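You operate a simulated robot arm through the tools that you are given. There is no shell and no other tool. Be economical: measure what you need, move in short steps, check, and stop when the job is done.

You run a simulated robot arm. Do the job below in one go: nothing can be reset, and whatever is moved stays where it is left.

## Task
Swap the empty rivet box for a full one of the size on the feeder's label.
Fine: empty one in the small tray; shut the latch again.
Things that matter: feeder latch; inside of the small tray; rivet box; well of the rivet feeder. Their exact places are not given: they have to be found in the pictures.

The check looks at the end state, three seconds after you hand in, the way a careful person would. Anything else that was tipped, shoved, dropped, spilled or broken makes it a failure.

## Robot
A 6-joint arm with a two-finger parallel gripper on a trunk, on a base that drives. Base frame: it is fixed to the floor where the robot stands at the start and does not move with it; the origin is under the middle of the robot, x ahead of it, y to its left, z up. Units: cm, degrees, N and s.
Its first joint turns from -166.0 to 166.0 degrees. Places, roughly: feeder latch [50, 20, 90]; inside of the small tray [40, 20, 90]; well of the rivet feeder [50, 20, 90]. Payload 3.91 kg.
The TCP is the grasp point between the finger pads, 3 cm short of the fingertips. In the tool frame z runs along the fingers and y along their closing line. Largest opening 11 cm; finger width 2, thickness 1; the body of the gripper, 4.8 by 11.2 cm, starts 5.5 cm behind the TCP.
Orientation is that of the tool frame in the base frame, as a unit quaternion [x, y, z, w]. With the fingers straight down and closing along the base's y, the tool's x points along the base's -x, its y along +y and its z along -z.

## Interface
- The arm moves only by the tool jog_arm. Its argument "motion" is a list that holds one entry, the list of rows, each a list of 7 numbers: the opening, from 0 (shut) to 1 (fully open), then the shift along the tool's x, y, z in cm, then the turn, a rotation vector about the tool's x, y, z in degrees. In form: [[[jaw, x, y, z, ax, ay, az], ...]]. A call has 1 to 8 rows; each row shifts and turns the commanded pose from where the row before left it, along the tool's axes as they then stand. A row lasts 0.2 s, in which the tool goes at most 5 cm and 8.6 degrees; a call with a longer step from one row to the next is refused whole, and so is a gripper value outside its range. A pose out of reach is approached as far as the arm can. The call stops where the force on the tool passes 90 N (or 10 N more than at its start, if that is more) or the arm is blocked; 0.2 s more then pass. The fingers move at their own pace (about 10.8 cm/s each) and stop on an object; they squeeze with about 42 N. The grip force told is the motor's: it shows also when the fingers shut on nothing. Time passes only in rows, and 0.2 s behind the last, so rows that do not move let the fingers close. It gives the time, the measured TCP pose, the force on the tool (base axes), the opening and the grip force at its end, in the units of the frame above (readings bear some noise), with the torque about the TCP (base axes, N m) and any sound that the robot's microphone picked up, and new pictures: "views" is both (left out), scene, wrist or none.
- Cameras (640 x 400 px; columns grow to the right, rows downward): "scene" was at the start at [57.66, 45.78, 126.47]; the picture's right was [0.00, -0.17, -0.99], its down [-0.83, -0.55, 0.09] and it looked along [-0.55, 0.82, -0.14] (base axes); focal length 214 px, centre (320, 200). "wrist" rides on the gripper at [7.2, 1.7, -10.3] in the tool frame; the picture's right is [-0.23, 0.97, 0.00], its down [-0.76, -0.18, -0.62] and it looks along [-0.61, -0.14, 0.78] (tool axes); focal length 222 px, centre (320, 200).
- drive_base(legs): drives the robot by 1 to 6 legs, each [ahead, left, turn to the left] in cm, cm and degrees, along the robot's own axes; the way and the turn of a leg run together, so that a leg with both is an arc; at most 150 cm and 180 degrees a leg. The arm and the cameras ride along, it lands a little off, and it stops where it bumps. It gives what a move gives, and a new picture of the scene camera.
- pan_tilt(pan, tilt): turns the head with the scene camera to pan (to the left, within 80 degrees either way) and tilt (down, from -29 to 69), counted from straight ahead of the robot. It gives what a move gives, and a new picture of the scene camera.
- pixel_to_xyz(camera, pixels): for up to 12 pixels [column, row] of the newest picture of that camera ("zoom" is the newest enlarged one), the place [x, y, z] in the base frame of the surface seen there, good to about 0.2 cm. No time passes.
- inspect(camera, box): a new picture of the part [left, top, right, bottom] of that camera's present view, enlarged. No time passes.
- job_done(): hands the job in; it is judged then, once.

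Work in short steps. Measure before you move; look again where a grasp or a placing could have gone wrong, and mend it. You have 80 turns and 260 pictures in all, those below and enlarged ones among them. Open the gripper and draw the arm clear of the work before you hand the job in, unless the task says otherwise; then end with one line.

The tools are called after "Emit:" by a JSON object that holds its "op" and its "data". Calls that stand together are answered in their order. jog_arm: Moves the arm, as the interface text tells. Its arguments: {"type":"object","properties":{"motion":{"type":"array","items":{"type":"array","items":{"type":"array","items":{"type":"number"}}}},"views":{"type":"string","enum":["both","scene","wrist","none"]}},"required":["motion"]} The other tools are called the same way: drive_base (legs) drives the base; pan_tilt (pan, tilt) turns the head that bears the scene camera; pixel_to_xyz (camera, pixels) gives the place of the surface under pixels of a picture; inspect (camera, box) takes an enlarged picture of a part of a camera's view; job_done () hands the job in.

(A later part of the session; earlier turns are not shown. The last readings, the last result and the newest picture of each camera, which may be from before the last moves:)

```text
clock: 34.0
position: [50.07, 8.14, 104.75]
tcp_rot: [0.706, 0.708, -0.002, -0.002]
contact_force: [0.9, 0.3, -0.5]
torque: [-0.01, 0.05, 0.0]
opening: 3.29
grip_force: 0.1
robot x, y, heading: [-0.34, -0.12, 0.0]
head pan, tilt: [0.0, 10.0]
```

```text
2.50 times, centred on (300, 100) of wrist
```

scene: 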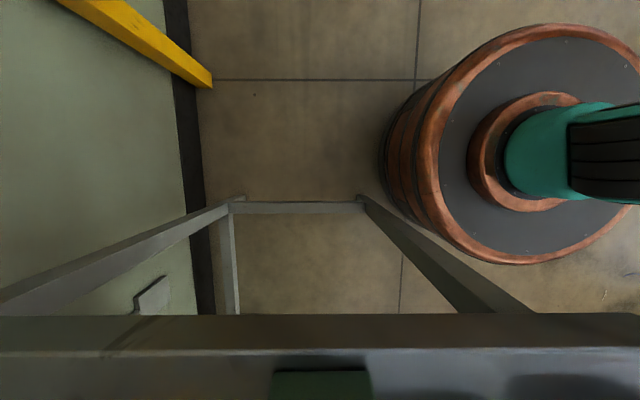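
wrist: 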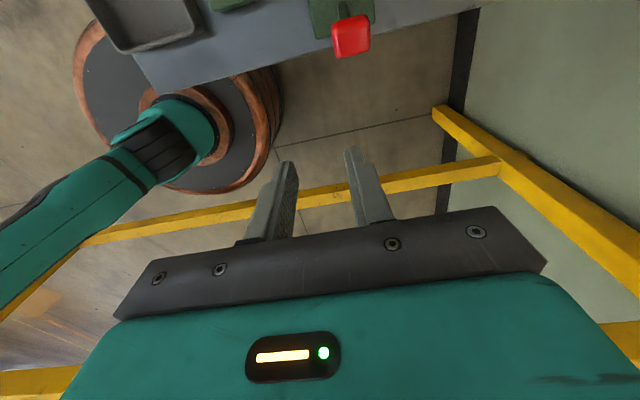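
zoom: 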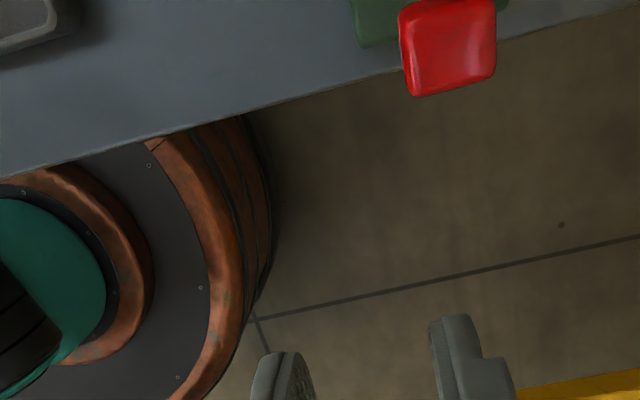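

Latch knob now overhangs outward (open). I move back a bit and turn the tool another +90°, so the head will be on the robot's side for handling the box (closing along y).

Emit:
{"op": "jog_arm", "data": {"motion": [[[0.5, 2, -4, -1, 0, 0, 8.5], [0.5, 0, 0, 0, 0, 0, 8.5], [0.5, 0, 0, 0, 0, 0, 8.5], [0.5, 0, 0, 0, 0, 0, 8.5], [0.5, 0, 0, 0, 0, 0, 8.5], [0.5, 0, 0, 0, 0, 0, 8.5], [0.5, 0, 0, 0, 0, 0, 8.5], [0.5, 0, 0, 0, 0, 0, 8.5]]], "views": "none"}}

Emit:
{"op": "jog_arm", "data": {"motion": [[[0.5, 0, 0, 0, 0, 0, 8.5], [0.5, 0, 0, 0, 0, 0, 8.5], [0.5, 0, 0, 0, 0, 0, 5], [0.5, 0, -4, 0, 0, 0, 0], [0.5, 0, -4, 0, 0, 0, 0], [0.5, 0, 0, 0, 0, 0, 0]]], "views": "both"}}

```text
clock: 35.8
position: [46.06, 10.24, 105.98]
tcp_rot: [0.982, 0.191, -0.002, -0.001]
contact_force: [-0.1, -0.1, -0.3]
torque: [-0.03, 0.03, 0.01]
opening: 5.5
grip_force: 0.1
robot x, y, heading: [-0.04, 0.13, 0.0]
head pan, tilt: [0.0, 10.0]
```

```text
clock: 37.2
position: [46.38, -4.91, 105.62]
tcp_rot: [1.0, 0.004, -0.002, -0.002]
contact_force: [0.5, -0.3, 0.7]
torque: [0.01, -0.02, -0.02]
opening: 5.5
grip_force: 0.1
out of reach, approached as far as the arm can: row 1, 2, 3, 4, 5
robot x, y, heading: [-0.4, 0.09, 0.4]
head pan, tilt: [0.0, 10.0]
```

scene: 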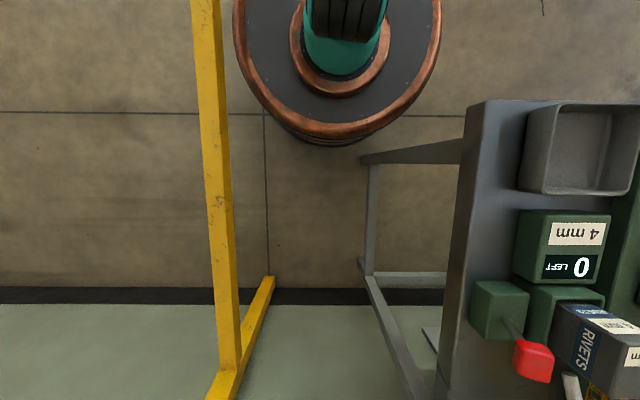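
wrist: 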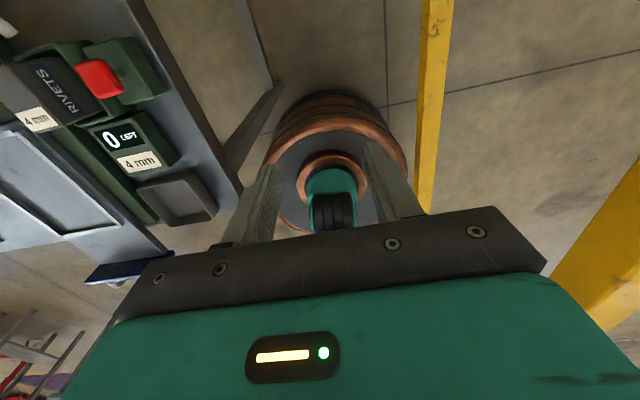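

Joint 6 is at its limit at +180°, so the arm stopped short. -180° should be within range, so I turn back the long way, at a clear spot.

Emit:
{"op": "jog_arm", "data": {"motion": [[[0.5, -2, 0, -1, 0, 0, -8.5], [0.5, -2, 0, 0, 0, 0, -8.5], [0.5, 0, 0, 0, 0, 0, -8.5], [0.5, 0, 0, 0, 0, 0, -8.5], [0.5, 0, 0, 0, 0, 0, -8.5], [0.5, 0, 0, 0, 0, 0, -8.5], [0.5, 0, 0, 0, 0, 0, -8.5], [0.5, 0, 0, 0, 0, 0, -8.5]]], "views": "none"}}

```text
clock: 39.0
position: [42.51, -5.21, 106.32]
tcp_rot: [0.829, 0.56, -0.001, -0.002]
contact_force: [0.0, -0.5, 0.4]
torque: [-0.01, 0.0, 0.0]
opening: 5.48
grip_force: 0.0
robot x, y, heading: [-0.08, -0.18, 0.0]
head pan, tilt: [0.0, 10.0]
```

Continuing the rotation at this clear place.

Emit:
{"op": "jog_arm", "data": {"motion": [[[0.5, 0, 0, 0, 0, 0, -8.5], [0.5, 0, 0, 0, 0, 0, -8.5], [0.5, 0, 0, 0, 0, 0, -8.5], [0.5, 0, 0, 0, 0, 0, -8.5], [0.5, 0, 0, 0, 0, 0, -8.5], [0.5, 0, 0, 0, 0, 0, -8.5], [0.5, 0, 0, 0, 0, 0, -8.5], [0.5, 0, 0, 0, 0, 0, -8.5]]], "views": "none"}}

Emit:
{"op": "jog_arm", "data": {"motion": [[[0.5, 0, 0, 0, 0, 0, -8.5], [0.5, 0, 0, 0, 0, 0, -8.5], [0.5, 0, 0, 0, 0, 0, -8.5], [0.5, 0, 0, 0, 0, 0, -8.5], [0.5, 0, 0, 0, 0, 0, -8.5], [0.5, 2, 4, 0, 0, 0, 0], [0.5, 2, 4, 0, 0, 0, 0], [0.5, 2, 4, 0, 0, 0, 0]]], "views": "none"}}

```text
clock: 40.8
position: [42.4, -5.17, 106.37]
tcp_rot: [0.373, 0.928, 0.0, -0.002]
contact_force: [0.3, 0.0, -0.7]
torque: [0.0, -0.03, -0.02]
opening: 5.48
grip_force: 0.0
robot x, y, heading: [-0.3, 0.08, 0.2]
head pan, tilt: [0.0, 10.0]
```

```text
clock: 42.6
position: [36.83, 7.13, 106.55]
tcp_rot: [0.012, 1.0, 0.001, -0.003]
contact_force: [0.1, -0.5, -0.5]
torque: [0.02, 0.01, 0.01]
opening: 5.5
grip_force: 0.0
robot x, y, heading: [-0.07, -0.1, 0.1]
head pan, tilt: [0.0, 10.0]
```

Halfway round. I shift to y≈19 and continue to -180°.

Emit:
{"op": "jog_arm", "data": {"motion": [[[0.5, 0, 4, 0, 0, 0, -8.5], [0.5, 0, 4, 0, 0, 0, -8.5], [0.5, 0, 4, 0, 0, 0, -8.5], [0.5, 0, 0, 0, 0, 0, -8.5], [0.5, 0, 0, 0, 0, 0, -8.5], [0.5, 0, 0, 0, 0, 0, -8.5], [0.5, 0, 0, 0, 0, 0, -8.5], [0.5, 0, 0, 0, 0, 0, -8.5]]], "views": "none"}}

Emit:
{"op": "jog_arm", "data": {"motion": [[[0.5, 0, 0, 0, 0, 0, -8.5], [0.5, 0, 0, 0, 0, 0, -8.5], [0.5, 0, 0, 0, 0, 0, -8.5], [0.5, 0, 0, 0, 0, 0, -8.5], [0.5, 0, 0, 0, 0, 0, -8.5], [0.5, 0, 0, 0, 0, 0, -8.5], [0.5, 0, 0, 0, 0, 0, -8.5], [0.5, 0, 0, 0, 0, 0, -8.5]]], "views": "none"}}

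Emit:
{"op": "jog_arm", "data": {"motion": [[[0.5, 0, 0, 0, 0, 0, -8.5], [0.5, 0, 0, 0, 0, 0, -8.5], [0.5, 0, 0, 0, 0, 0, -8.5], [0.5, 0, 0, 0, 0, 0, -8.5], [0.5, 0, 0, 0, 0, 0, -8.5], [0.5, 0, 0, 0, 0, 0, -3]]], "views": "both"}}

```text
clock: 44.4
position: [35.27, 18.71, 106.6]
tcp_rot: [-0.549, 0.836, 0.001, -0.002]
contact_force: [0.0, -0.3, 0.2]
torque: [0.02, -0.03, -0.01]
opening: 5.5
grip_force: 0.1
robot x, y, heading: [-0.22, -0.05, 0.0]
head pan, tilt: [0.0, 10.0]
```

```text
clock: 46.2
position: [35.25, 18.78, 106.46]
tcp_rot: [0.923, -0.385, -0.002, 0.0]
contact_force: [0.1, 0.3, 0.0]
torque: [-0.02, -0.03, -0.04]
opening: 5.49
grip_force: 0.0
robot x, y, heading: [0.06, 0.22, -0.4]
head pan, tilt: [0.0, 10.0]
```

```text
clock: 47.6
position: [35.21, 18.8, 106.47]
tcp_rot: [1.0, 0.002, -0.003, -0.001]
contact_force: [0.1, 0.3, 0.3]
torque: [0.0, 0.0, -0.01]
opening: 5.5
grip_force: 0.1
robot x, y, heading: [-0.16, -0.29, 0.3]
head pan, tilt: [0.0, 10.0]
```

scene: 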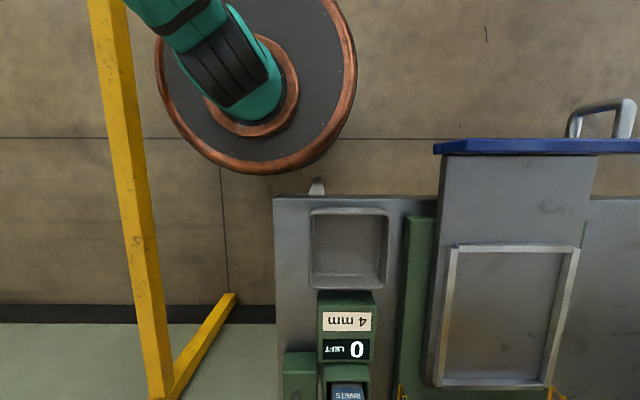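
wrist: 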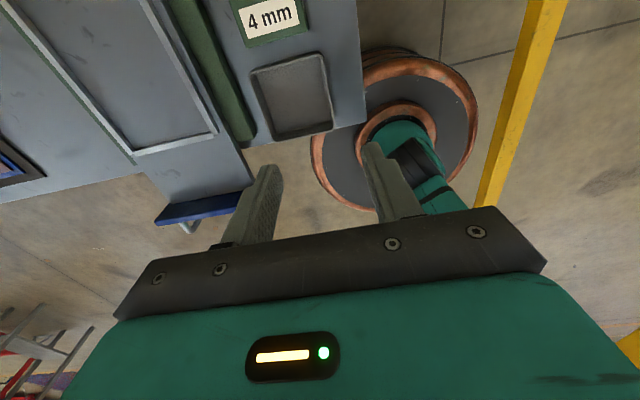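

The -180° orientation is reached exactly. I move above the box at (54.05,21.65), tilt the head forward, and check.

Emit:
{"op": "jog_arm", "data": {"motion": [[[0.5, 4, -1, 0, 0, 0, 0], [0.5, 4, -1, 0, 0, 0, 0], [0.5, 4, -0.85, 0, 0, 0, 0], [0.5, 4, 0, 0, 0, 0, 0], [0.5, 2.8, 0, 1.5, 0, 0, 0], [0.5, 0, 0, 0, 0, 0, 0]]], "views": "wrist"}}

Emit:
{"op": "pan_tilt", "data": {"pan": 0, "tilt": 35}}

```text
clock: 49.0
position: [53.8, 21.52, 104.91]
tcp_rot: [1.0, 0.0, -0.001, -0.001]
contact_force: [0.2, 0.1, -0.1]
torque: [-0.01, -0.04, -0.02]
opening: 5.52
grip_force: 0.1
robot x, y, heading: [-0.1, 0.07, -0.1]
head pan, tilt: [0.0, 10.0]
```

wrist: 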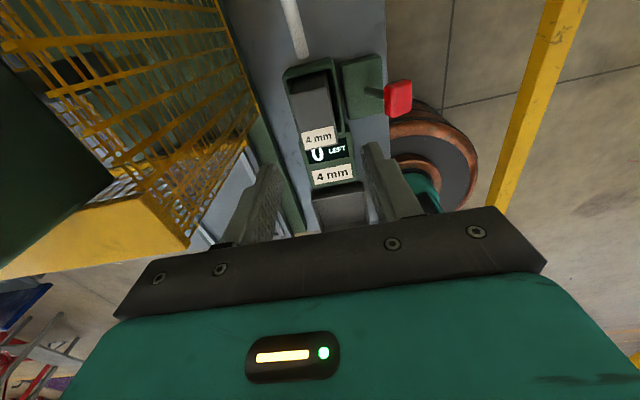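

```text
clock: 49.9
position: [53.75, 21.47, 105.02]
tcp_rot: [1.0, 0.001, -0.003, -0.001]
contact_force: [-0.4, 0.0, 0.7]
torque: [0.02, -0.02, -0.03]
opening: 5.49
grip_force: 0.1
robot x, y, heading: [-0.26, 0.09, 0.0]
head pan, tilt: [0.0, 35.0]
```

scene: 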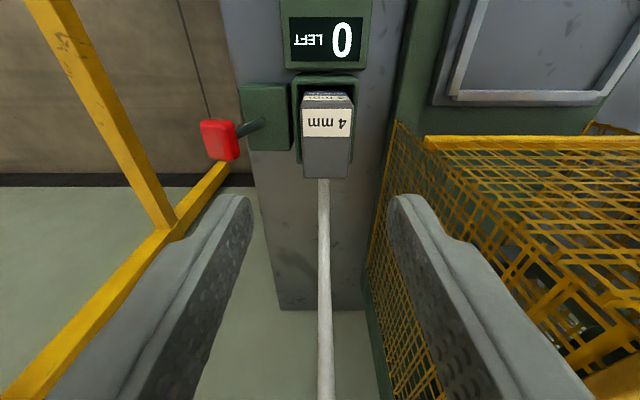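

Latch is clearly open. I measure the box and well edges before descending.

Emit:
{"op": "inspect", "data": {"camera": "wrist", "box": [260, 40, 420, 160]}}

Emit:
{"op": "inspect", "data": {"camera": "scene", "box": [190, 50, 390, 190]}}

Emit:
{"op": "pixel_to_xyz", "data": {"camera": "scene", "pixels": [[304, 120], [349, 120], [306, 172], [347, 172], [327, 105], [222, 140], [298, 100], [354, 100], [297, 155], [325, 79], [325, 86], [253, 128]]}}

```text
3.33 times, centred on (340, 100) of wrist
```

zoom: 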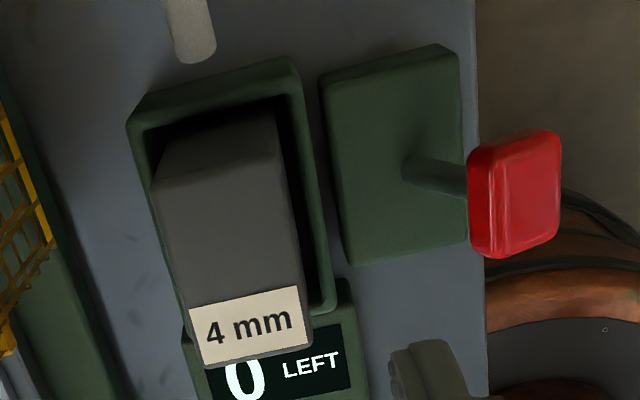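

```text
2.86 times, centred on (290, 120) of scene
```

zoom: 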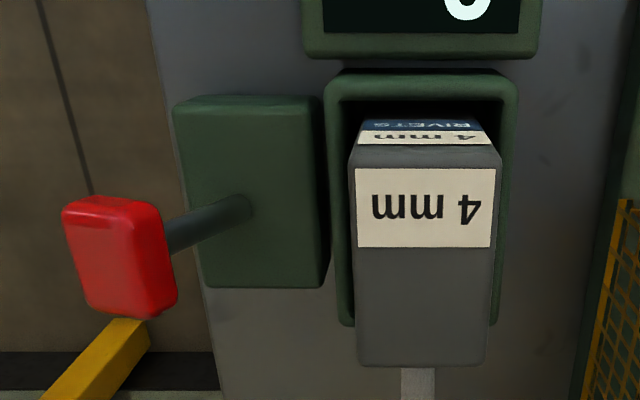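

```text
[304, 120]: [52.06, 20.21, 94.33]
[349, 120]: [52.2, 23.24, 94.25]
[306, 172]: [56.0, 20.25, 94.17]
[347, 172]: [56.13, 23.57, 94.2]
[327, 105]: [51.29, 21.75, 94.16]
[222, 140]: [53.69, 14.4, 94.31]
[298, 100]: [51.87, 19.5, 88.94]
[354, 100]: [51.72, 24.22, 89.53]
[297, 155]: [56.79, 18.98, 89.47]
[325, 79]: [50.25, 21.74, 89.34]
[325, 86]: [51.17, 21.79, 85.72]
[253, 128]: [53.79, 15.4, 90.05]
```

Box centre is (53.9,21.75), rim top about 89.4. I descend to TCP z 92.9 so the tips stay above the rim.

Emit:
{"op": "jog_arm", "data": {"motion": [[[0.5, 0.15, -0.25, 3, 0, 0, 0], [0.5, 0, 0, 3, 0, 0, 0], [0.5, 0, 0, 3, 0, 0, 0], [0.5, 0, 0, 2.1, 0, 0, 0], [0.5, 0, 0, 1.0, 0, 0, 0], [0.5, 0, 0, 0, 0, 0, 0]]], "views": "scene"}}

```text
clock: 51.3
position: [54.03, 21.92, 92.74]
tcp_rot: [1.0, 0.001, -0.003, 0.0]
contact_force: [1.1, 0.2, 0.0]
torque: [0.01, -0.02, 0.0]
opening: 5.49
grip_force: 0.1
robot x, y, heading: [0.12, -0.09, 0.0]
head pan, tilt: [0.0, 35.0]
```

scene: 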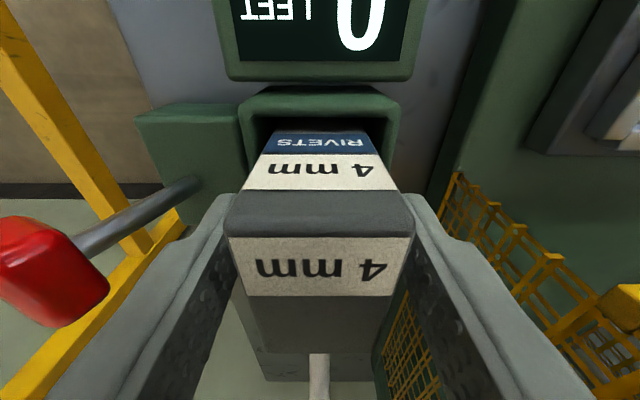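

Fingers straddle the box. I close and lift a little.

Emit:
{"op": "jog_arm", "data": {"motion": [[[0.15, 0, 0, 0, 0, 0, 0], [0, 0, 0, 0, 0, 0, 0], [0, 0, 0, 0, 0, 0, 0], [0, 0, 0, -1.5, 0, 0, 0], [0, 0, 0, -1.5, 0, 0, 0]]], "views": "scene"}}

```text
clock: 52.5
position: [54.09, 21.78, 95.81]
tcp_rot: [1.0, 0.001, -0.003, 0.0]
contact_force: [-0.5, 0.1, -2.0]
torque: [-0.01, -0.02, 0.01]
opening: 3.56
grip_force: 41.8
robot x, y, heading: [-0.31, -0.16, -0.1]
head pan, tilt: [0.0, 35.0]
```

scene: 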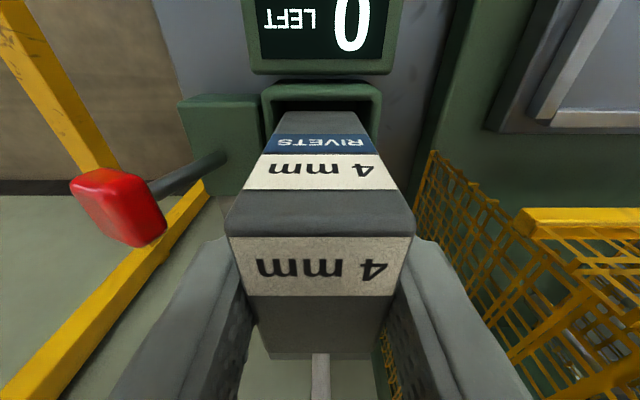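

Box is out and held (3.56 cm, light). I lift clear, and carry it back over the tray at about (35.7,21.4), then look.

Emit:
{"op": "jog_arm", "data": {"motion": [[[0, 0, 0, -3, 0, 0, 0], [0, 0, 0, -4, 0, 0, 0], [0, -4, 0, 0, 0, 0, 0], [0, -4, 0, 0, 0, 0, 0], [0, -4, 0, 0, 0, 0, 0], [0, -4, 0.2, 0, 0, 0, 0], [0, -2.3, 0.2, 0, 0, 0, 0], [0, 0, 0, 0, 0, 0, 0]]], "views": "wrist"}}

Emit:
{"op": "pan_tilt", "data": {"pan": 0, "tilt": 20}}

```text
clock: 54.3
position: [35.9, 21.33, 102.93]
tcp_rot: [1.0, 0.001, -0.003, 0.001]
contact_force: [-0.2, 0.0, -2.6]
torque: [-0.03, -0.02, -0.05]
opening: 3.54
grip_force: 41.4
robot x, y, heading: [-0.01, -0.03, 0.2]
head pan, tilt: [0.0, 35.0]
```

wrist: 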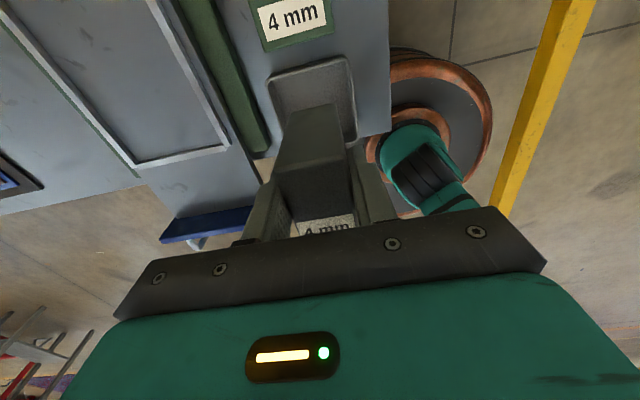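

```text
clock: 55.0
position: [35.87, 21.36, 103.04]
tcp_rot: [1.0, 0.0, -0.003, 0.0]
contact_force: [0.4, 0.4, -2.1]
torque: [-0.03, 0.01, 0.0]
opening: 3.61
grip_force: 41.9
robot x, y, heading: [0.06, -0.25, 0.0]
head pan, tilt: [0.0, 20.0]
```

scene: 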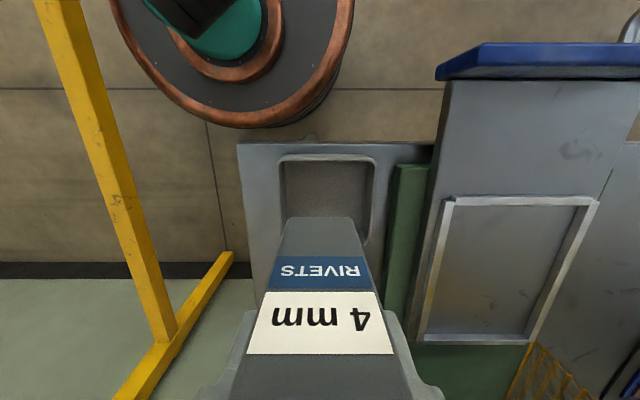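

I measure the tray rim and the box's lower part relative to it.

Emit:
{"op": "pixel_to_xyz", "data": {"camera": "scene", "pixels": [[283, 160], [374, 162], [366, 238], [283, 205], [325, 190], [330, 170], [372, 200]]}}

Emit:
{"op": "pixel_to_xyz", "data": {"camera": "wrist", "pixels": [[270, 80], [347, 61], [355, 135], [284, 120], [310, 80], [320, 110], [285, 145], [340, 140]]}}

```text
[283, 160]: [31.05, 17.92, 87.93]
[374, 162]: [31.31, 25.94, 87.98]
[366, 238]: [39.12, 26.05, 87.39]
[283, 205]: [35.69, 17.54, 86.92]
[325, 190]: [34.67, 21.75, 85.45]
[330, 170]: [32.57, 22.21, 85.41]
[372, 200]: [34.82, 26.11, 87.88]
```

```text
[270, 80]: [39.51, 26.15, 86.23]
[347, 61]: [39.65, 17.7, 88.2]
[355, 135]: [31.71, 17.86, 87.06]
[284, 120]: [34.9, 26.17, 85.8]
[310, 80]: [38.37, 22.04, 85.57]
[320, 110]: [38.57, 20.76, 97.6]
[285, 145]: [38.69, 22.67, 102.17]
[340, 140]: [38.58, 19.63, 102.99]
```

Tray interior centre is about (35.4,21.9), floor 85.4. I shift slightly and lower until the bottom meets the floor (TCP ≈92.5).

Emit:
{"op": "jog_arm", "data": {"motion": [[[0, -0.4, -0.5, 3, 0, 0, 0], [0, 0, 0, 3, 0, 0, 0], [0, 0, 0, 2.5, 0, 0, 0], [0, 0, 0, 1.2, 0, 0, 0], [0, 0, 0, 0.5, 0, 0, 0], [0, 0, 0, 0, 0, 0, 0]]], "views": "both"}}

```text
clock: 56.4
position: [35.53, 21.82, 92.65]
tcp_rot: [1.0, 0.001, -0.003, -0.001]
contact_force: [-0.8, 0.2, -2.8]
torque: [-0.02, -0.02, 0.0]
opening: 3.58
grip_force: 41.7
robot x, y, heading: [0.57, -0.12, 0.1]
head pan, tilt: [0.0, 20.0]
```

scene: 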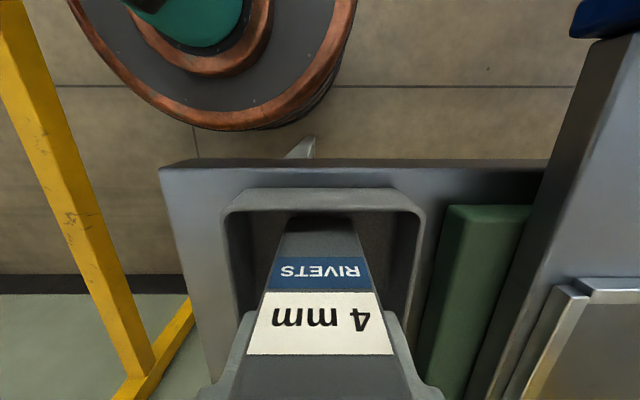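
wrist: 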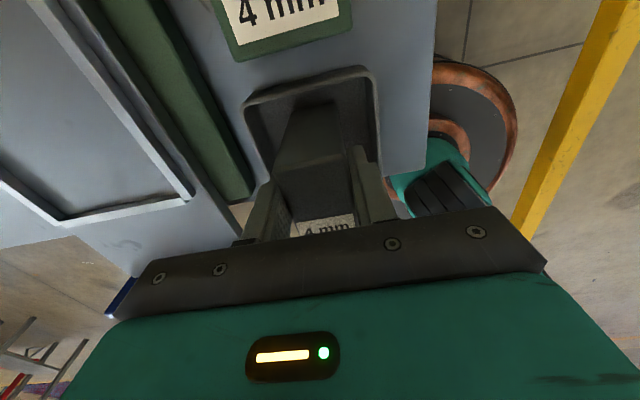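

No contact yet; I lower in small steps and watch the vertical force.

Emit:
{"op": "jog_arm", "data": {"motion": [[[0, 0, 0, 0.2, 0, 0, 0], [0, 0, 0, 0.2, 0, 0, 0]]], "views": "none"}}

```text
clock: 57.0
position: [35.37, 21.88, 92.46]
tcp_rot: [1.0, 0.001, -0.001, -0.001]
contact_force: [-0.4, -1.2, 32.3]
torque: [-0.36, 0.91, -0.02]
opening: 3.58
grip_force: 42.5
robot x, y, heading: [-0.31, 0.02, 0.2]
head pan, tilt: [0.0, 20.0]
```

Contact with the tray floor at TCP z 92.46. I open and rise.

Emit:
{"op": "jog_arm", "data": {"motion": [[[0, 0, 0, -0.1, 0, 0, 0], [0.5, 0, 0, 0, 0, 0, 0], [0.5, 0, 0, 0, 0, 0, 0], [0.5, 0, 0, -3, 0, 0, 0], [0.5, 0, 0, -4, 0, 0, 0], [0.5, 0, 0, -4, 0, 0, 0], [0.5, 0, 0, -4, 0, 0, 0]]], "views": "both"}}

```text
clock: 58.6
position: [35.42, 22.11, 107.46]
tcp_rot: [1.0, 0.0, -0.002, 0.0]
contact_force: [0.1, -0.1, 0.4]
torque: [0.03, 0.01, 0.01]
opening: 5.5
grip_force: 0.1
robot x, y, heading: [0.28, -0.23, 0.3]
head pan, tilt: [0.0, 20.0]
```

scene: 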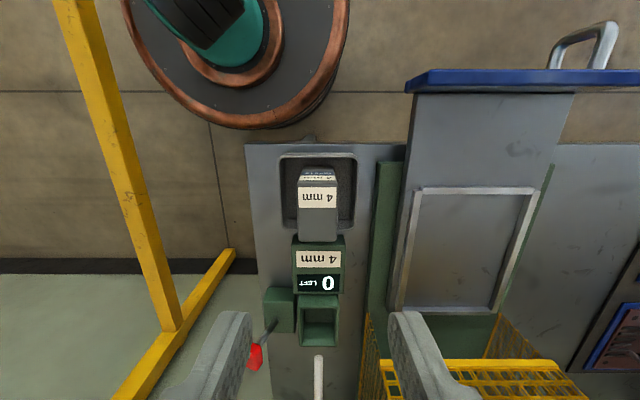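
wrist: 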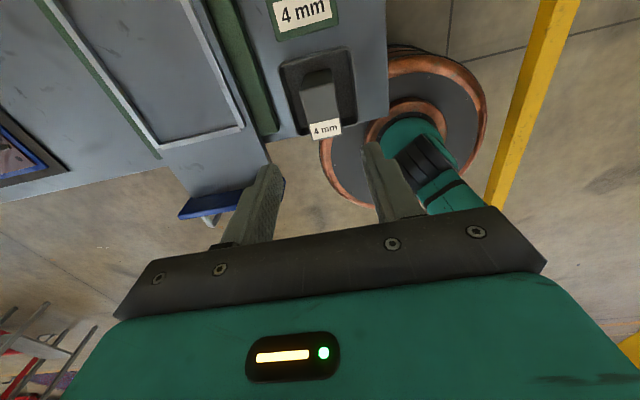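

The empty box stands upright in the tray. I measure the now-empty well.

Emit:
{"op": "inspect", "data": {"camera": "scene", "box": [240, 230, 400, 370]}}

Emit:
{"op": "pixel_to_xyz", "data": {"camera": "scene", "pixels": [[301, 330], [337, 330], [320, 345], [304, 320], [335, 320], [320, 312], [320, 325], [305, 340], [334, 340], [320, 298], [320, 305]]}}

```text
2.86 times, centred on (320, 300) of scene
```

zoom: 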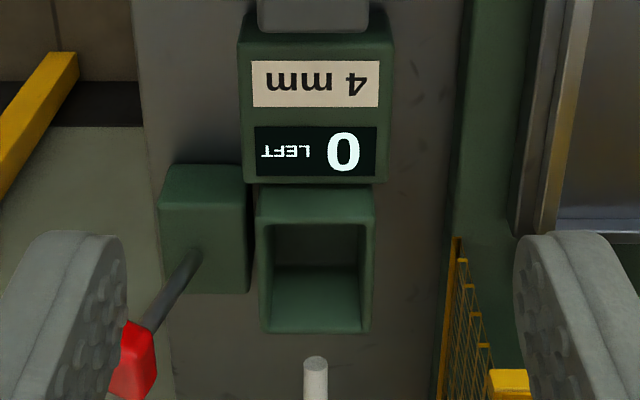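

```text
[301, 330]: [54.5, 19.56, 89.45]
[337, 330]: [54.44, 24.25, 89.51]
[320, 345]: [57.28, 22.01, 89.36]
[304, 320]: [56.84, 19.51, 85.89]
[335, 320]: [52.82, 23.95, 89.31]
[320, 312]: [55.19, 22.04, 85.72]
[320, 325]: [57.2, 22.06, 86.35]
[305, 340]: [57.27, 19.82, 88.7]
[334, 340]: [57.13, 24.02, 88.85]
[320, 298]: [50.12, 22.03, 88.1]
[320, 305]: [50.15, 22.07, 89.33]
```

Well interior centre ≈(54.0,21.87), clearance a few mm. Now I survey the left side (lever, floor obstacles, shelf) before driving.

Emit:
{"op": "pan_tilt", "data": {"pan": -70, "tilt": 20}}

Emit:
{"op": "pixel_to_xyz", "data": {"camera": "scene", "pixels": [[320, 100], [320, 150], [320, 200], [320, 250], [320, 300], [400, 100], [400, 200], [400, 300], [480, 100], [480, 200], [250, 200], [250, 300]]}}

Emit:
{"op": "pan_tilt", "data": {"pan": -70, "tilt": -20}}

```text
clock: 60.0
position: [35.56, 22.13, 107.29]
tcp_rot: [1.0, 0.001, -0.003, 0.0]
contact_force: [-0.4, -0.4, -0.8]
torque: [0.02, 0.0, -0.05]
opening: 5.49
grip_force: 0.1
robot x, y, heading: [-0.02, 0.09, -0.1]
head pan, tilt: [-70.0, 20.0]
```

scene: 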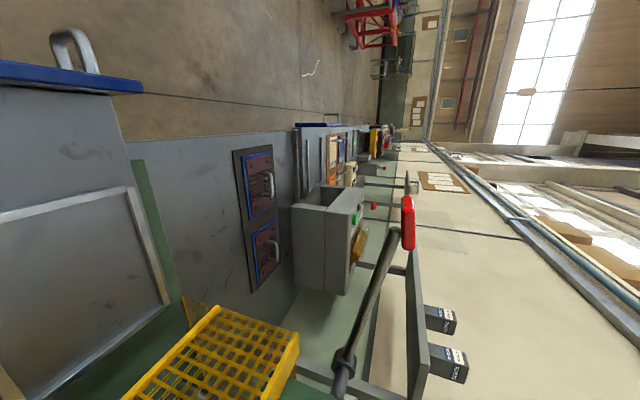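

```text
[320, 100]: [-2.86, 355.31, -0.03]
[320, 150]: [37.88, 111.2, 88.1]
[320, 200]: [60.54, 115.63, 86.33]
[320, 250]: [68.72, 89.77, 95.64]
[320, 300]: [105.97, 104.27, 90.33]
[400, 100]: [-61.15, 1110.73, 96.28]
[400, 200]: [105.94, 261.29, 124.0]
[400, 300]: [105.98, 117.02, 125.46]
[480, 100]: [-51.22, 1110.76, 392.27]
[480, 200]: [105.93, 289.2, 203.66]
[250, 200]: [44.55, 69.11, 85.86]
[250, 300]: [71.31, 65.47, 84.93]
```

```text
clock: 61.1
position: [35.48, 22.09, 107.33]
tcp_rot: [1.0, 0.001, -0.003, 0.0]
contact_force: [-0.7, 0.4, 0.4]
torque: [0.01, 0.0, 0.03]
opening: 5.48
grip_force: 0.0
robot x, y, heading: [-0.18, -0.13, 0.0]
head pan, tilt: [-70.0, -20.0]
```

scene: 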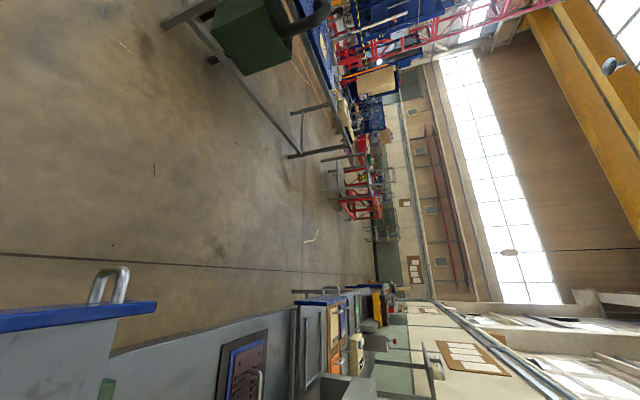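

The floor to the left is free. I re-aim to measure the lever, drawer handle and shelf boxes.

Emit:
{"op": "pan_tilt", "data": {"pan": -70, "tilt": 25}}

Emit:
{"op": "inspect", "data": {"camera": "scene", "box": [320, 180, 500, 380]}}

```text
clock: 62.2
position: [35.5, 22.12, 107.34]
tcp_rot: [1.0, 0.001, -0.003, -0.001]
contact_force: [-1.0, 0.6, -0.2]
torque: [-0.01, 0.02, -0.01]
opening: 5.49
grip_force: 0.0
robot x, y, heading: [-0.44, 0.04, 0.2]
head pan, tilt: [-70.0, 25.0]
```

scene: 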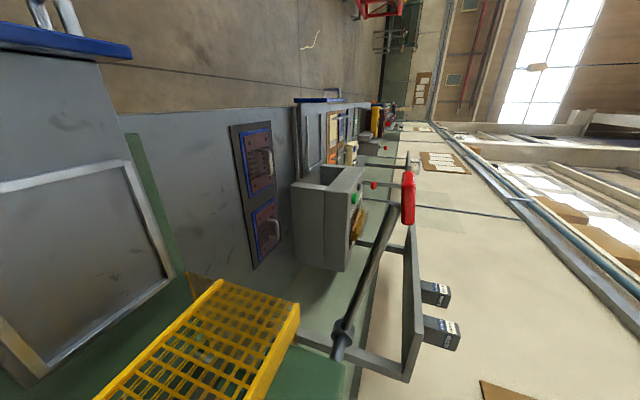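

```text
2.00 times, centred on (410, 280) of scene
```

zoom: 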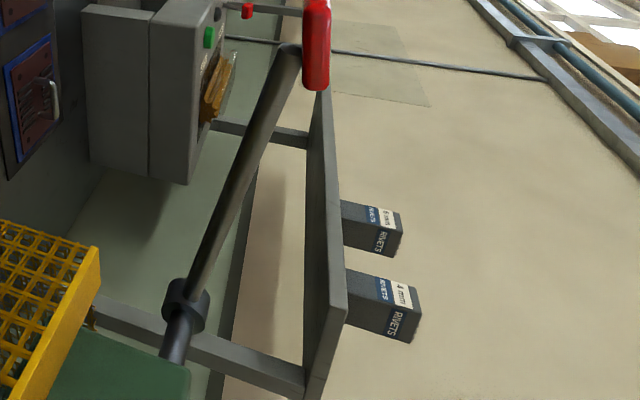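

Emit:
{"op": "pixel_to_xyz", "data": {"camera": "zoom", "pixels": [[185, 305], [235, 180], [285, 60], [318, 15], [318, 75], [400, 297], [350, 290], [347, 320], [418, 310], [372, 215], [330, 120], [325, 370]]}}

Emit:
{"op": "pixel_to_xyz", "data": {"camera": "scene", "pixels": [[120, 50], [75, 20], [30, 10], [30, 50], [300, 60], [407, 180], [407, 215], [60, 40], [425, 345], [457, 320], [440, 300], [345, 350]]}}

```text
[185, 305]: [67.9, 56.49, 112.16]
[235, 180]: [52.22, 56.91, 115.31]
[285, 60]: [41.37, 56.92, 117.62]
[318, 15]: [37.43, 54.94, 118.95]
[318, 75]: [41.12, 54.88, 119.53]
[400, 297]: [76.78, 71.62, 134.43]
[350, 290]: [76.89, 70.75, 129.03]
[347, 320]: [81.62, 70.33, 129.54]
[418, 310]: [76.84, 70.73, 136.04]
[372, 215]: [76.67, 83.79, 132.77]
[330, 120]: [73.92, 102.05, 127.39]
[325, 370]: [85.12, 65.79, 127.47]
```

```text
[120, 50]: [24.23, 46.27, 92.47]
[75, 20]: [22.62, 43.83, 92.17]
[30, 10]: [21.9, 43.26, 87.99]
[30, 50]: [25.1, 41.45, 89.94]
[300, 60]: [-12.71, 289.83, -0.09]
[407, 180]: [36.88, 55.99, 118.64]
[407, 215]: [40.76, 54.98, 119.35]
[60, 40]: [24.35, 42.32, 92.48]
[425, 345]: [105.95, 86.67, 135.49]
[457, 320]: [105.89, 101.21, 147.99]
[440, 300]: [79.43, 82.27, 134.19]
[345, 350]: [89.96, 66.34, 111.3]
```

Lever lies along y≈57 (x 36–68, z 112–120); drawer handle reaches x≈21 at z 90. I raise the arm to z≈140 so everything passes above the lever, then drive left about 50 cm.

Emit:
{"op": "jog_arm", "data": {"motion": [[[0.55, 0, 0, -4.5, 0, 0, 0], [0.55, 0, 0, -4.5, 0, 0, 0], [0.55, 0, 0, -4.5, 0, 0, 0], [0.55, 0, 0, -4.5, 0, 0, 0], [0.55, 0, 0, -4.5, 0, 0, 0], [0.55, 0, 0, -4.5, 0, 0, 0], [0.55, 0, 0, -4.5, 0, 0, 0], [0.55, 0, 0, -1, 0, 0, 0]]], "views": "scene"}}

```text
clock: 64.0
position: [36.16, 22.27, 129.69]
tcp_rot: [1.0, 0.001, 0.001, -0.003]
contact_force: [-0.2, 0.1, 1.1]
torque: [-0.02, -0.01, 0.0]
opening: 6.05
grip_force: 0.1
out of reach, approached as far as the arm can: row 6, 7, 8
robot x, y, heading: [-0.09, 0.23, 0.3]
head pan, tilt: [-70.0, 25.0]
```

scene: 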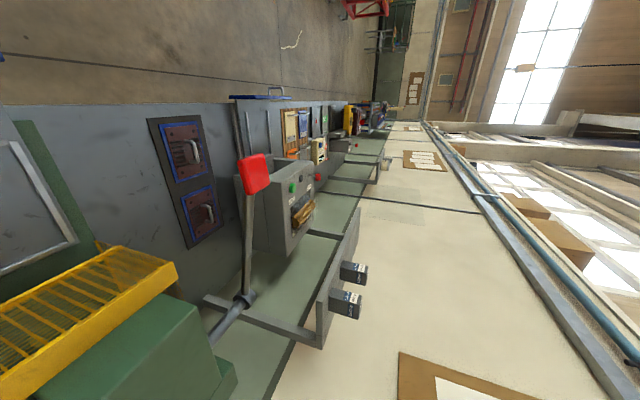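

Tool-down the arm tops out at z≈130, so the shelf box must be taken with a pitched tool. Since the fingers close along y, I can hold and insert the box at a ~55–60° pitch with the original roll (head up). I lower a bit and turn back to 0°.

Emit:
{"op": "jog_arm", "data": {"motion": [[[0.5, 0, 0, 4, 0, 0, 0], [0.5, 0, 0, 4, 0, 0, 8.5], [0.5, 0, 0, 0, 0, 0, 8.5], [0.5, 0, 0, 0, 0, 0, 8.5], [0.5, 0, 0, 0, 0, 0, 8.5], [0.5, 0, 0, 0, 0, 0, 8.5], [0.5, 0, 0, 0, 0, 0, 8.5], [0.5, 0, 0, 0, 0, 0, 8.5]]], "views": "none"}}

Emit:
{"op": "jog_arm", "data": {"motion": [[[0.5, 0, 0, 0, 0, 0, 8.5], [0.5, 0, 0, 0, 0, 0, 8.5], [0.5, 0, 0, 0, 0, 0, 8.5], [0.5, 0, 0, 0, 0, 0, 8.5], [0.5, 0, 0, 0, 0, 0, 8.5], [0.5, 0, 0, 0, 0, 0, 8.5], [0.5, 0, 0, 0, 0, 0, 8.5], [0.5, 0, 0, 0, 0, 0, 8.5]]], "views": "none"}}

Emit:
{"op": "jog_arm", "data": {"motion": [[[0.5, 0, 0, 0, 0, 0, 8.5], [0.5, 0, 0, 0, 0, 0, 8.5], [0.5, 0, 0, 0, 0, 0, 8.5], [0.5, 0, 0, 0, 0, 0, 8.5], [0.5, 0, 0, 0, 0, 0, 8.5], [0.5, 0, 0, 0, 0, 0, 8.5], [0.5, 0, 0, 0, 0, 0, 1.5]]], "views": "none"}}

```text
clock: 65.8
position: [36.18, 22.34, 121.79]
tcp_rot: [0.868, -0.497, -0.002, 0.001]
contact_force: [-0.2, -0.2, 0.6]
torque: [0.04, 0.0, 0.02]
opening: 5.49
grip_force: 0.1
robot x, y, heading: [-0.06, -0.19, 0.2]
head pan, tilt: [-70.0, 25.0]
```

```text
clock: 67.6
position: [36.21, 22.43, 121.69]
tcp_rot: [-0.442, 0.897, 0.002, -0.001]
contact_force: [-0.4, -0.5, -0.6]
torque: [-0.04, 0.0, -0.02]
opening: 5.48
grip_force: 0.0
robot x, y, heading: [0.16, -0.04, -0.0]
head pan, tilt: [-70.0, 25.0]
```

```text
clock: 69.2
position: [36.23, 22.41, 121.76]
tcp_rot: [0.0, 1.0, 0.0, -0.003]
contact_force: [0.3, 0.7, 0.3]
torque: [0.02, -0.01, -0.01]
opening: 5.49
grip_force: 0.0
robot x, y, heading: [0.37, 0.22, 0.2]
head pan, tilt: [-70.0, 25.0]
```

Now I pitch the tool forward about 59.5° while moving up and ahead to about (44.6, 22.4, 137).

Emit:
{"op": "jog_arm", "data": {"motion": [[[0.5, -1.2, 0, -2.2, 0, -8.5, 0], [0.5, -1.51, 0, -2.0, 0, -8.5, 0], [0.5, -1.79, 0, -1.75, 0, -8.5, 0], [0.5, -2.03, 0, -1.47, 0, -8.5, 0], [0.5, -2.22, 0, -1.15, 0, -8.5, 0], [0.5, -2.37, 0, -0.81, 0, -8.5, 0], [0.5, -2.46, 0, -0.45, 0, -8.5, 0]]], "views": "both"}}

```text
clock: 70.8
position: [44.61, 22.25, 136.85]
tcp_rot: [-0.001, 0.869, 0.0, 0.495]
contact_force: [0.6, 0.6, 0.6]
torque: [-0.01, 0.01, 0.01]
opening: 5.49
grip_force: 0.1
robot x, y, heading: [0.09, 0.12, 0.0]
head pan, tilt: [-70.0, 25.0]
```

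scene: 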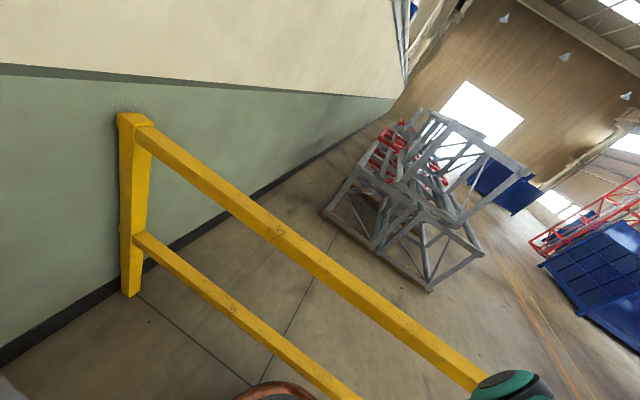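
wrist: 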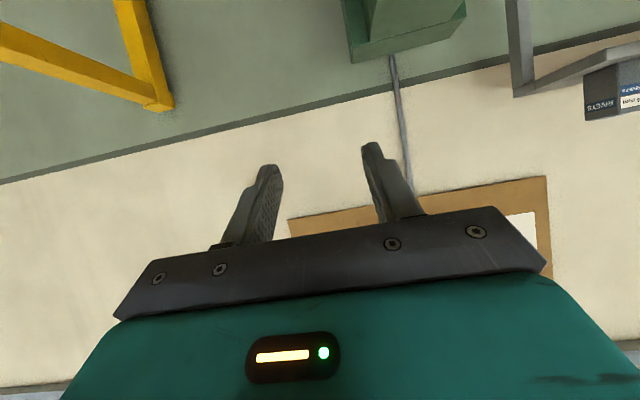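

Reached without trouble. I drive 50 cm left, then aim the head along the tool toward the shelf box.

Emit:
{"op": "drive_base", "data": {"legs": [[0, 25, 0], [0, 25, 0]]}}

Emit:
{"op": "pan_tilt", "data": {"pan": 0, "tilt": 5}}

```text
clock: 74.1
position: [45.42, 72.2, 136.93]
tcp_rot: [0.009, 0.87, -0.005, 0.494]
contact_force: [0.0, 0.1, 0.5]
torque: [-0.01, 0.0, -0.01]
opening: 5.5
grip_force: 0.0
robot x, y, heading: [0.26, 50.96, -1.1]
head pan, tilt: [-70.0, 25.0]
```

scene: 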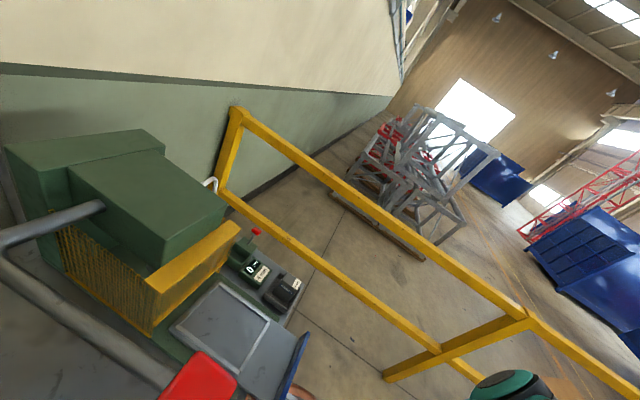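

```text
clock: 75.5
position: [45.4, 72.23, 136.98]
tcp_rot: [0.008, 0.869, -0.004, 0.494]
contact_force: [0.9, -0.4, 0.0]
torque: [0.0, -0.01, 0.0]
opening: 5.5
grip_force: 0.0
robot x, y, heading: [0.26, 50.66, -1.4]
head pan, tilt: [0.0, 5.0]
```

scene: 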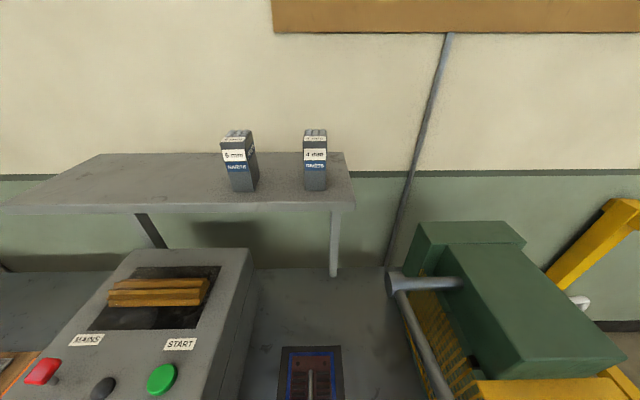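

Excellent view: the 4 mm box is at about (315,160), the other is 6 mm. I enlarge and measure.

Emit:
{"op": "inspect", "data": {"camera": "scene", "box": [210, 115, 350, 205]}}

Emit:
{"op": "pixel_to_xyz", "data": {"camera": "scene", "pixels": [[304, 145], [325, 145], [304, 188], [325, 188], [315, 155], [307, 133], [324, 133], [315, 137], [254, 160], [258, 183], [340, 190], [280, 195]]}}

```text
4.44 times, centred on (280, 160) of scene
```

zoom: 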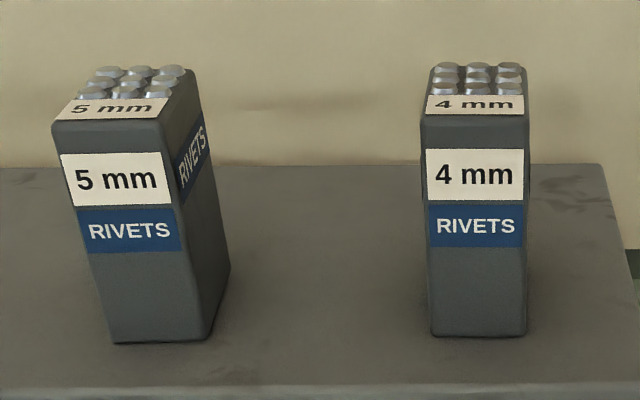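

```text
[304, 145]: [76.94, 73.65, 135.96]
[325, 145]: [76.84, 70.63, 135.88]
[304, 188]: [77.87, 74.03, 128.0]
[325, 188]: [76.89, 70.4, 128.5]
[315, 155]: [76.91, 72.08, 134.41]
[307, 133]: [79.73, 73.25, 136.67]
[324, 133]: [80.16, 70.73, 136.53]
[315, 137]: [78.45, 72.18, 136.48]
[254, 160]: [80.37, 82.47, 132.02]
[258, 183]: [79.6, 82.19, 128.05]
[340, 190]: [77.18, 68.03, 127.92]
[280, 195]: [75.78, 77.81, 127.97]
```

The box stands at x 76.9–82.2, y 70.4–73.9, shelf top 127.95. I correct the 1° yaw and approach to x≈70 at grasp height with the fingers open.

Emit:
{"op": "jog_arm", "data": {"motion": [[[0.5, 0, 0, 0, -0.9, 0, -0.53], [0.5, -1.8, 0, 3.7, 0, 0, 0], [0.5, -1.8, 0, 3.7, 0, 0, 0], [0.5, -1.8, 0, 3.7, 0, 0, 0], [0.5, -1.8, 0, 3.7, 0, 0, 0], [0.5, -1.8, 0, 3.7, 0, 0, 0], [0.5, -1.8, 0, 3.7, 0, 0, 0]]], "views": "both"}}

```text
clock: 77.1
position: [69.86, 72.12, 135.01]
tcp_rot: [0.0, 0.869, 0.001, 0.495]
contact_force: [-1.1, -0.9, 1.4]
torque: [0.02, 0.02, 0.02]
opening: 5.49
grip_force: 0.1
robot x, y, heading: [-0.1, 50.54, -0.9]
head pan, tilt: [0.0, 5.0]
```

scene: 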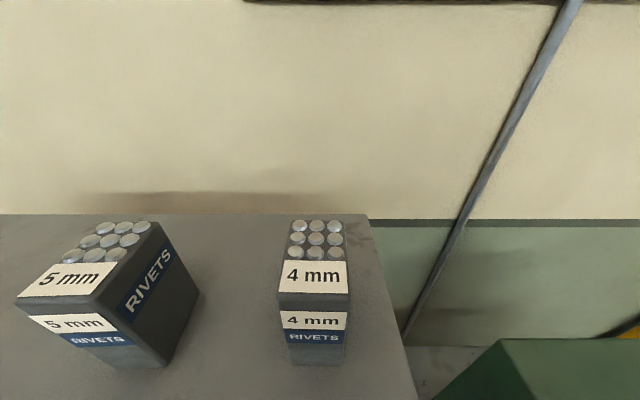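
wrist: 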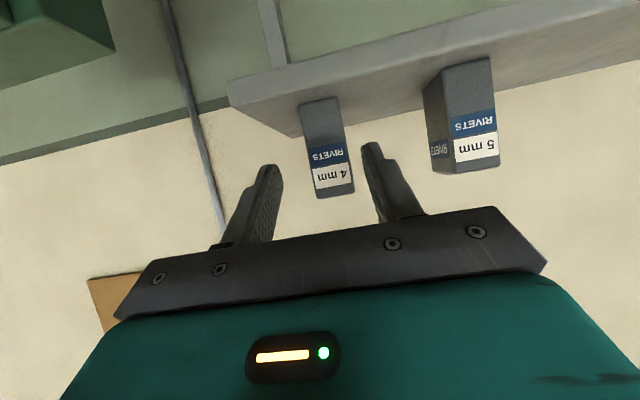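

Well aligned; I go in the last 9.7 cm.

Emit:
{"op": "jog_arm", "data": {"motion": [[[0.5, -1.24, 0, 2.09, 0, 0, 0], [0.5, -1.24, 0, 2.09, 0, 0, 0], [0.5, -1.24, 0, 2.09, 0, 0, 0], [0.5, -1.22, 0, 2.09, 0, 0, 0], [0.5, 0, 0, 0, 0, 0, 0]]], "views": "both"}}

```text
clock: 78.3
position: [79.47, 71.9, 134.77]
tcp_rot: [0.0, 0.869, 0.0, 0.495]
contact_force: [0.7, 0.2, 0.1]
torque: [0.0, 0.03, 0.0]
opening: 5.5
grip_force: 0.1
robot x, y, heading: [-0.01, 50.64, -0.8]
head pan, tilt: [0.0, 5.0]
```

scene: 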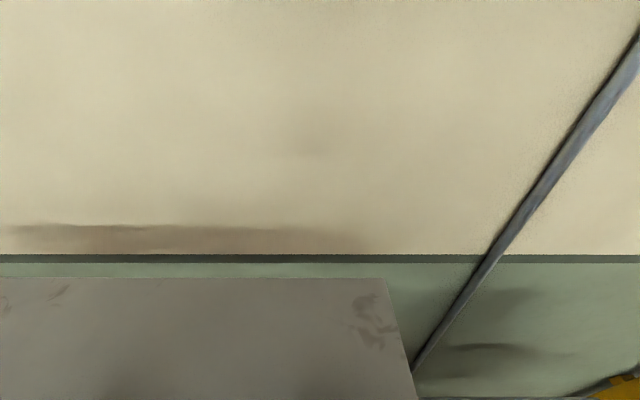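
wrist: 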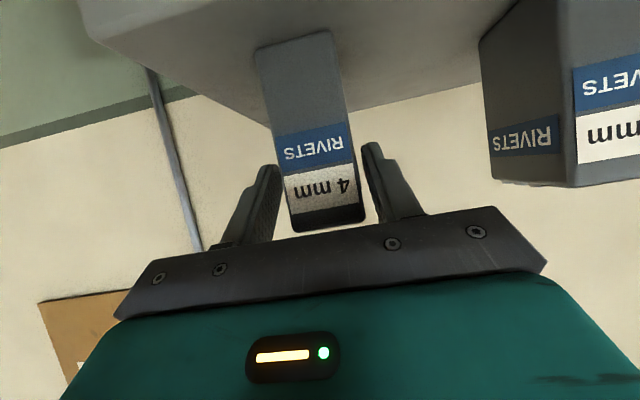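

Box is between the pads. I nudge +0.15 in y, close, and lift 2 cm.

Emit:
{"op": "jog_arm", "data": {"motion": [[[0.5, 0, 0.15, 0, 0, 0, 0], [0.15, 0, 0, 0, 0, 0, 0], [0, 0, 0, 0, 0, 0, 0], [0, 0, 0, 0, 0, 0, 0], [0, -0.86, 0, -0.51, 0, 0, 0], [0, -0.86, 0, -0.51, 0, 0, 0]]], "views": "wrist"}}

```text
clock: 79.7
position: [79.55, 72.25, 136.73]
tcp_rot: [0.0, 0.869, 0.0, 0.494]
contact_force: [-0.2, 0.2, -1.9]
torque: [-0.01, 0.02, 0.03]
opening: 3.59
grip_force: 42.3
robot x, y, heading: [0.22, 50.51, -0.8]
head pan, tilt: [0.0, 5.0]
```

wrist: 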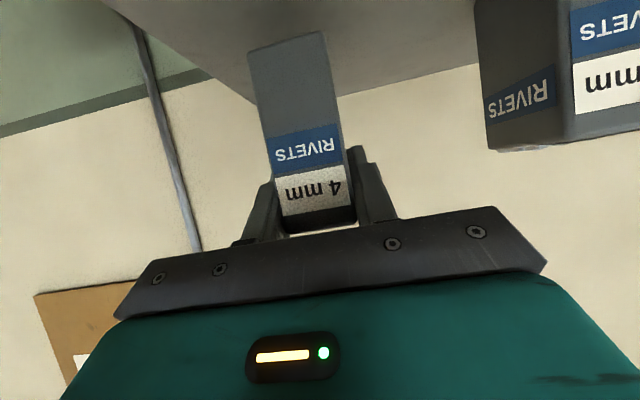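

Box is held (3.59 cm). I back out toward x≈45 while rising slightly.

Emit:
{"op": "jog_arm", "data": {"motion": [[[0, -0.86, 0, -0.51, 0, 0, 0], [0, 1.97, 0, -3.83, 0, 0, 0], [0, 1.97, 0, -3.83, 0, 0, 0], [0, 1.97, 0, -3.83, 0, 0, 0], [0, 1.97, 0, -3.83, 0, 0, 0], [0, 1.97, 0, -3.83, 0, 0, 0], [0, 1.97, 0, -3.83, 0, 0, 0], [0, 1.97, 0, -3.83, 0, 0, 0]]], "views": "wrist"}}

```text
clock: 81.5
position: [49.64, 72.15, 139.79]
tcp_rot: [0.001, 0.87, 0.0, 0.494]
contact_force: [1.1, 0.8, -3.0]
torque: [-0.05, 0.01, -0.06]
opening: 3.59
grip_force: 42.0
robot x, y, heading: [0.33, 50.89, -0.9]
head pan, tilt: [0.0, 5.0]
```

wrist: 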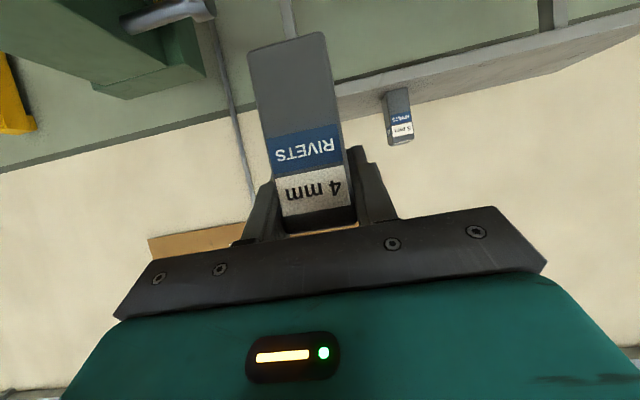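

Box held steadily. I retreat a little more and drive back right.

Emit:
{"op": "jog_arm", "data": {"motion": [[[0, 1.97, 0, -3.83, 0, 0, 0], [0, 1.97, 0, -3.83, 0, 0, 0]]], "views": "none"}}

Emit:
{"op": "drive_base", "data": {"legs": [[0, -25, 0.5], [0, -25.5, 0.4]]}}

Emit:
{"op": "pan_tilt", "data": {"pan": 0, "tilt": 60}}

```text
clock: 82.1
position: [41.12, 72.48, 140.37]
tcp_rot: [0.0, 0.87, 0.0, 0.494]
contact_force: [-0.5, 0.3, -2.8]
torque: [-0.02, -0.03, -0.04]
opening: 3.58
grip_force: 41.6
robot x, y, heading: [0.13, 50.82, -0.7]
head pan, tilt: [0.0, 5.0]
```

```text
clock: 85.4
position: [40.24, 21.84, 140.33]
tcp_rot: [-0.003, 0.869, 0.002, 0.494]
contact_force: [-0.2, 0.5, -2.3]
torque: [0.0, 0.04, 0.0]
opening: 3.56
grip_force: 42.2
robot x, y, heading: [-0.79, -0.11, -0.8]
head pan, tilt: [0.0, 5.0]
```

scene: 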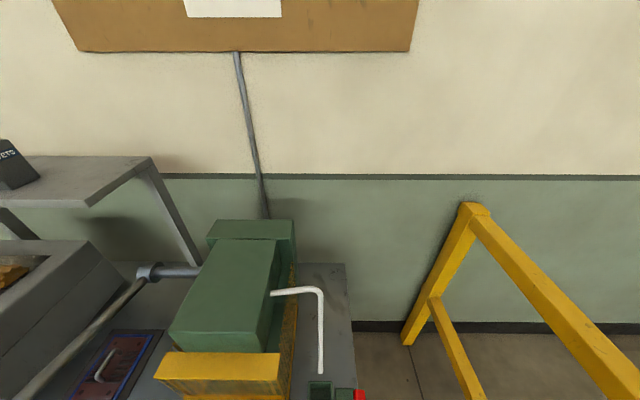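

```text
clock: 86.6
position: [40.38, 21.75, 140.38]
tcp_rot: [-0.004, 0.87, 0.002, 0.494]
contact_force: [-0.4, -0.6, -2.8]
torque: [0.0, 0.01, -0.02]
opening: 3.58
grip_force: 42.3
robot x, y, heading: [-0.31, 0.01, -0.1]
head pan, tilt: [0.0, 60.0]
```

scene: 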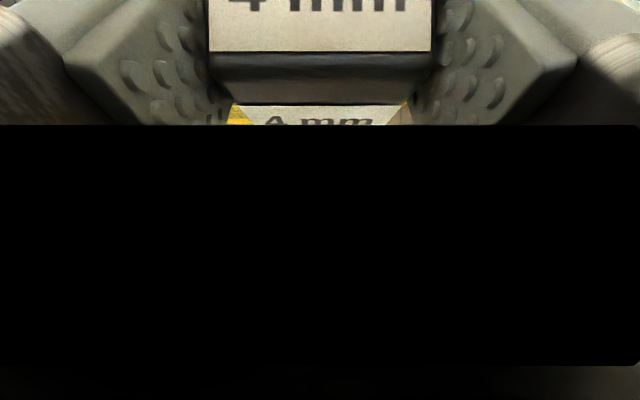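

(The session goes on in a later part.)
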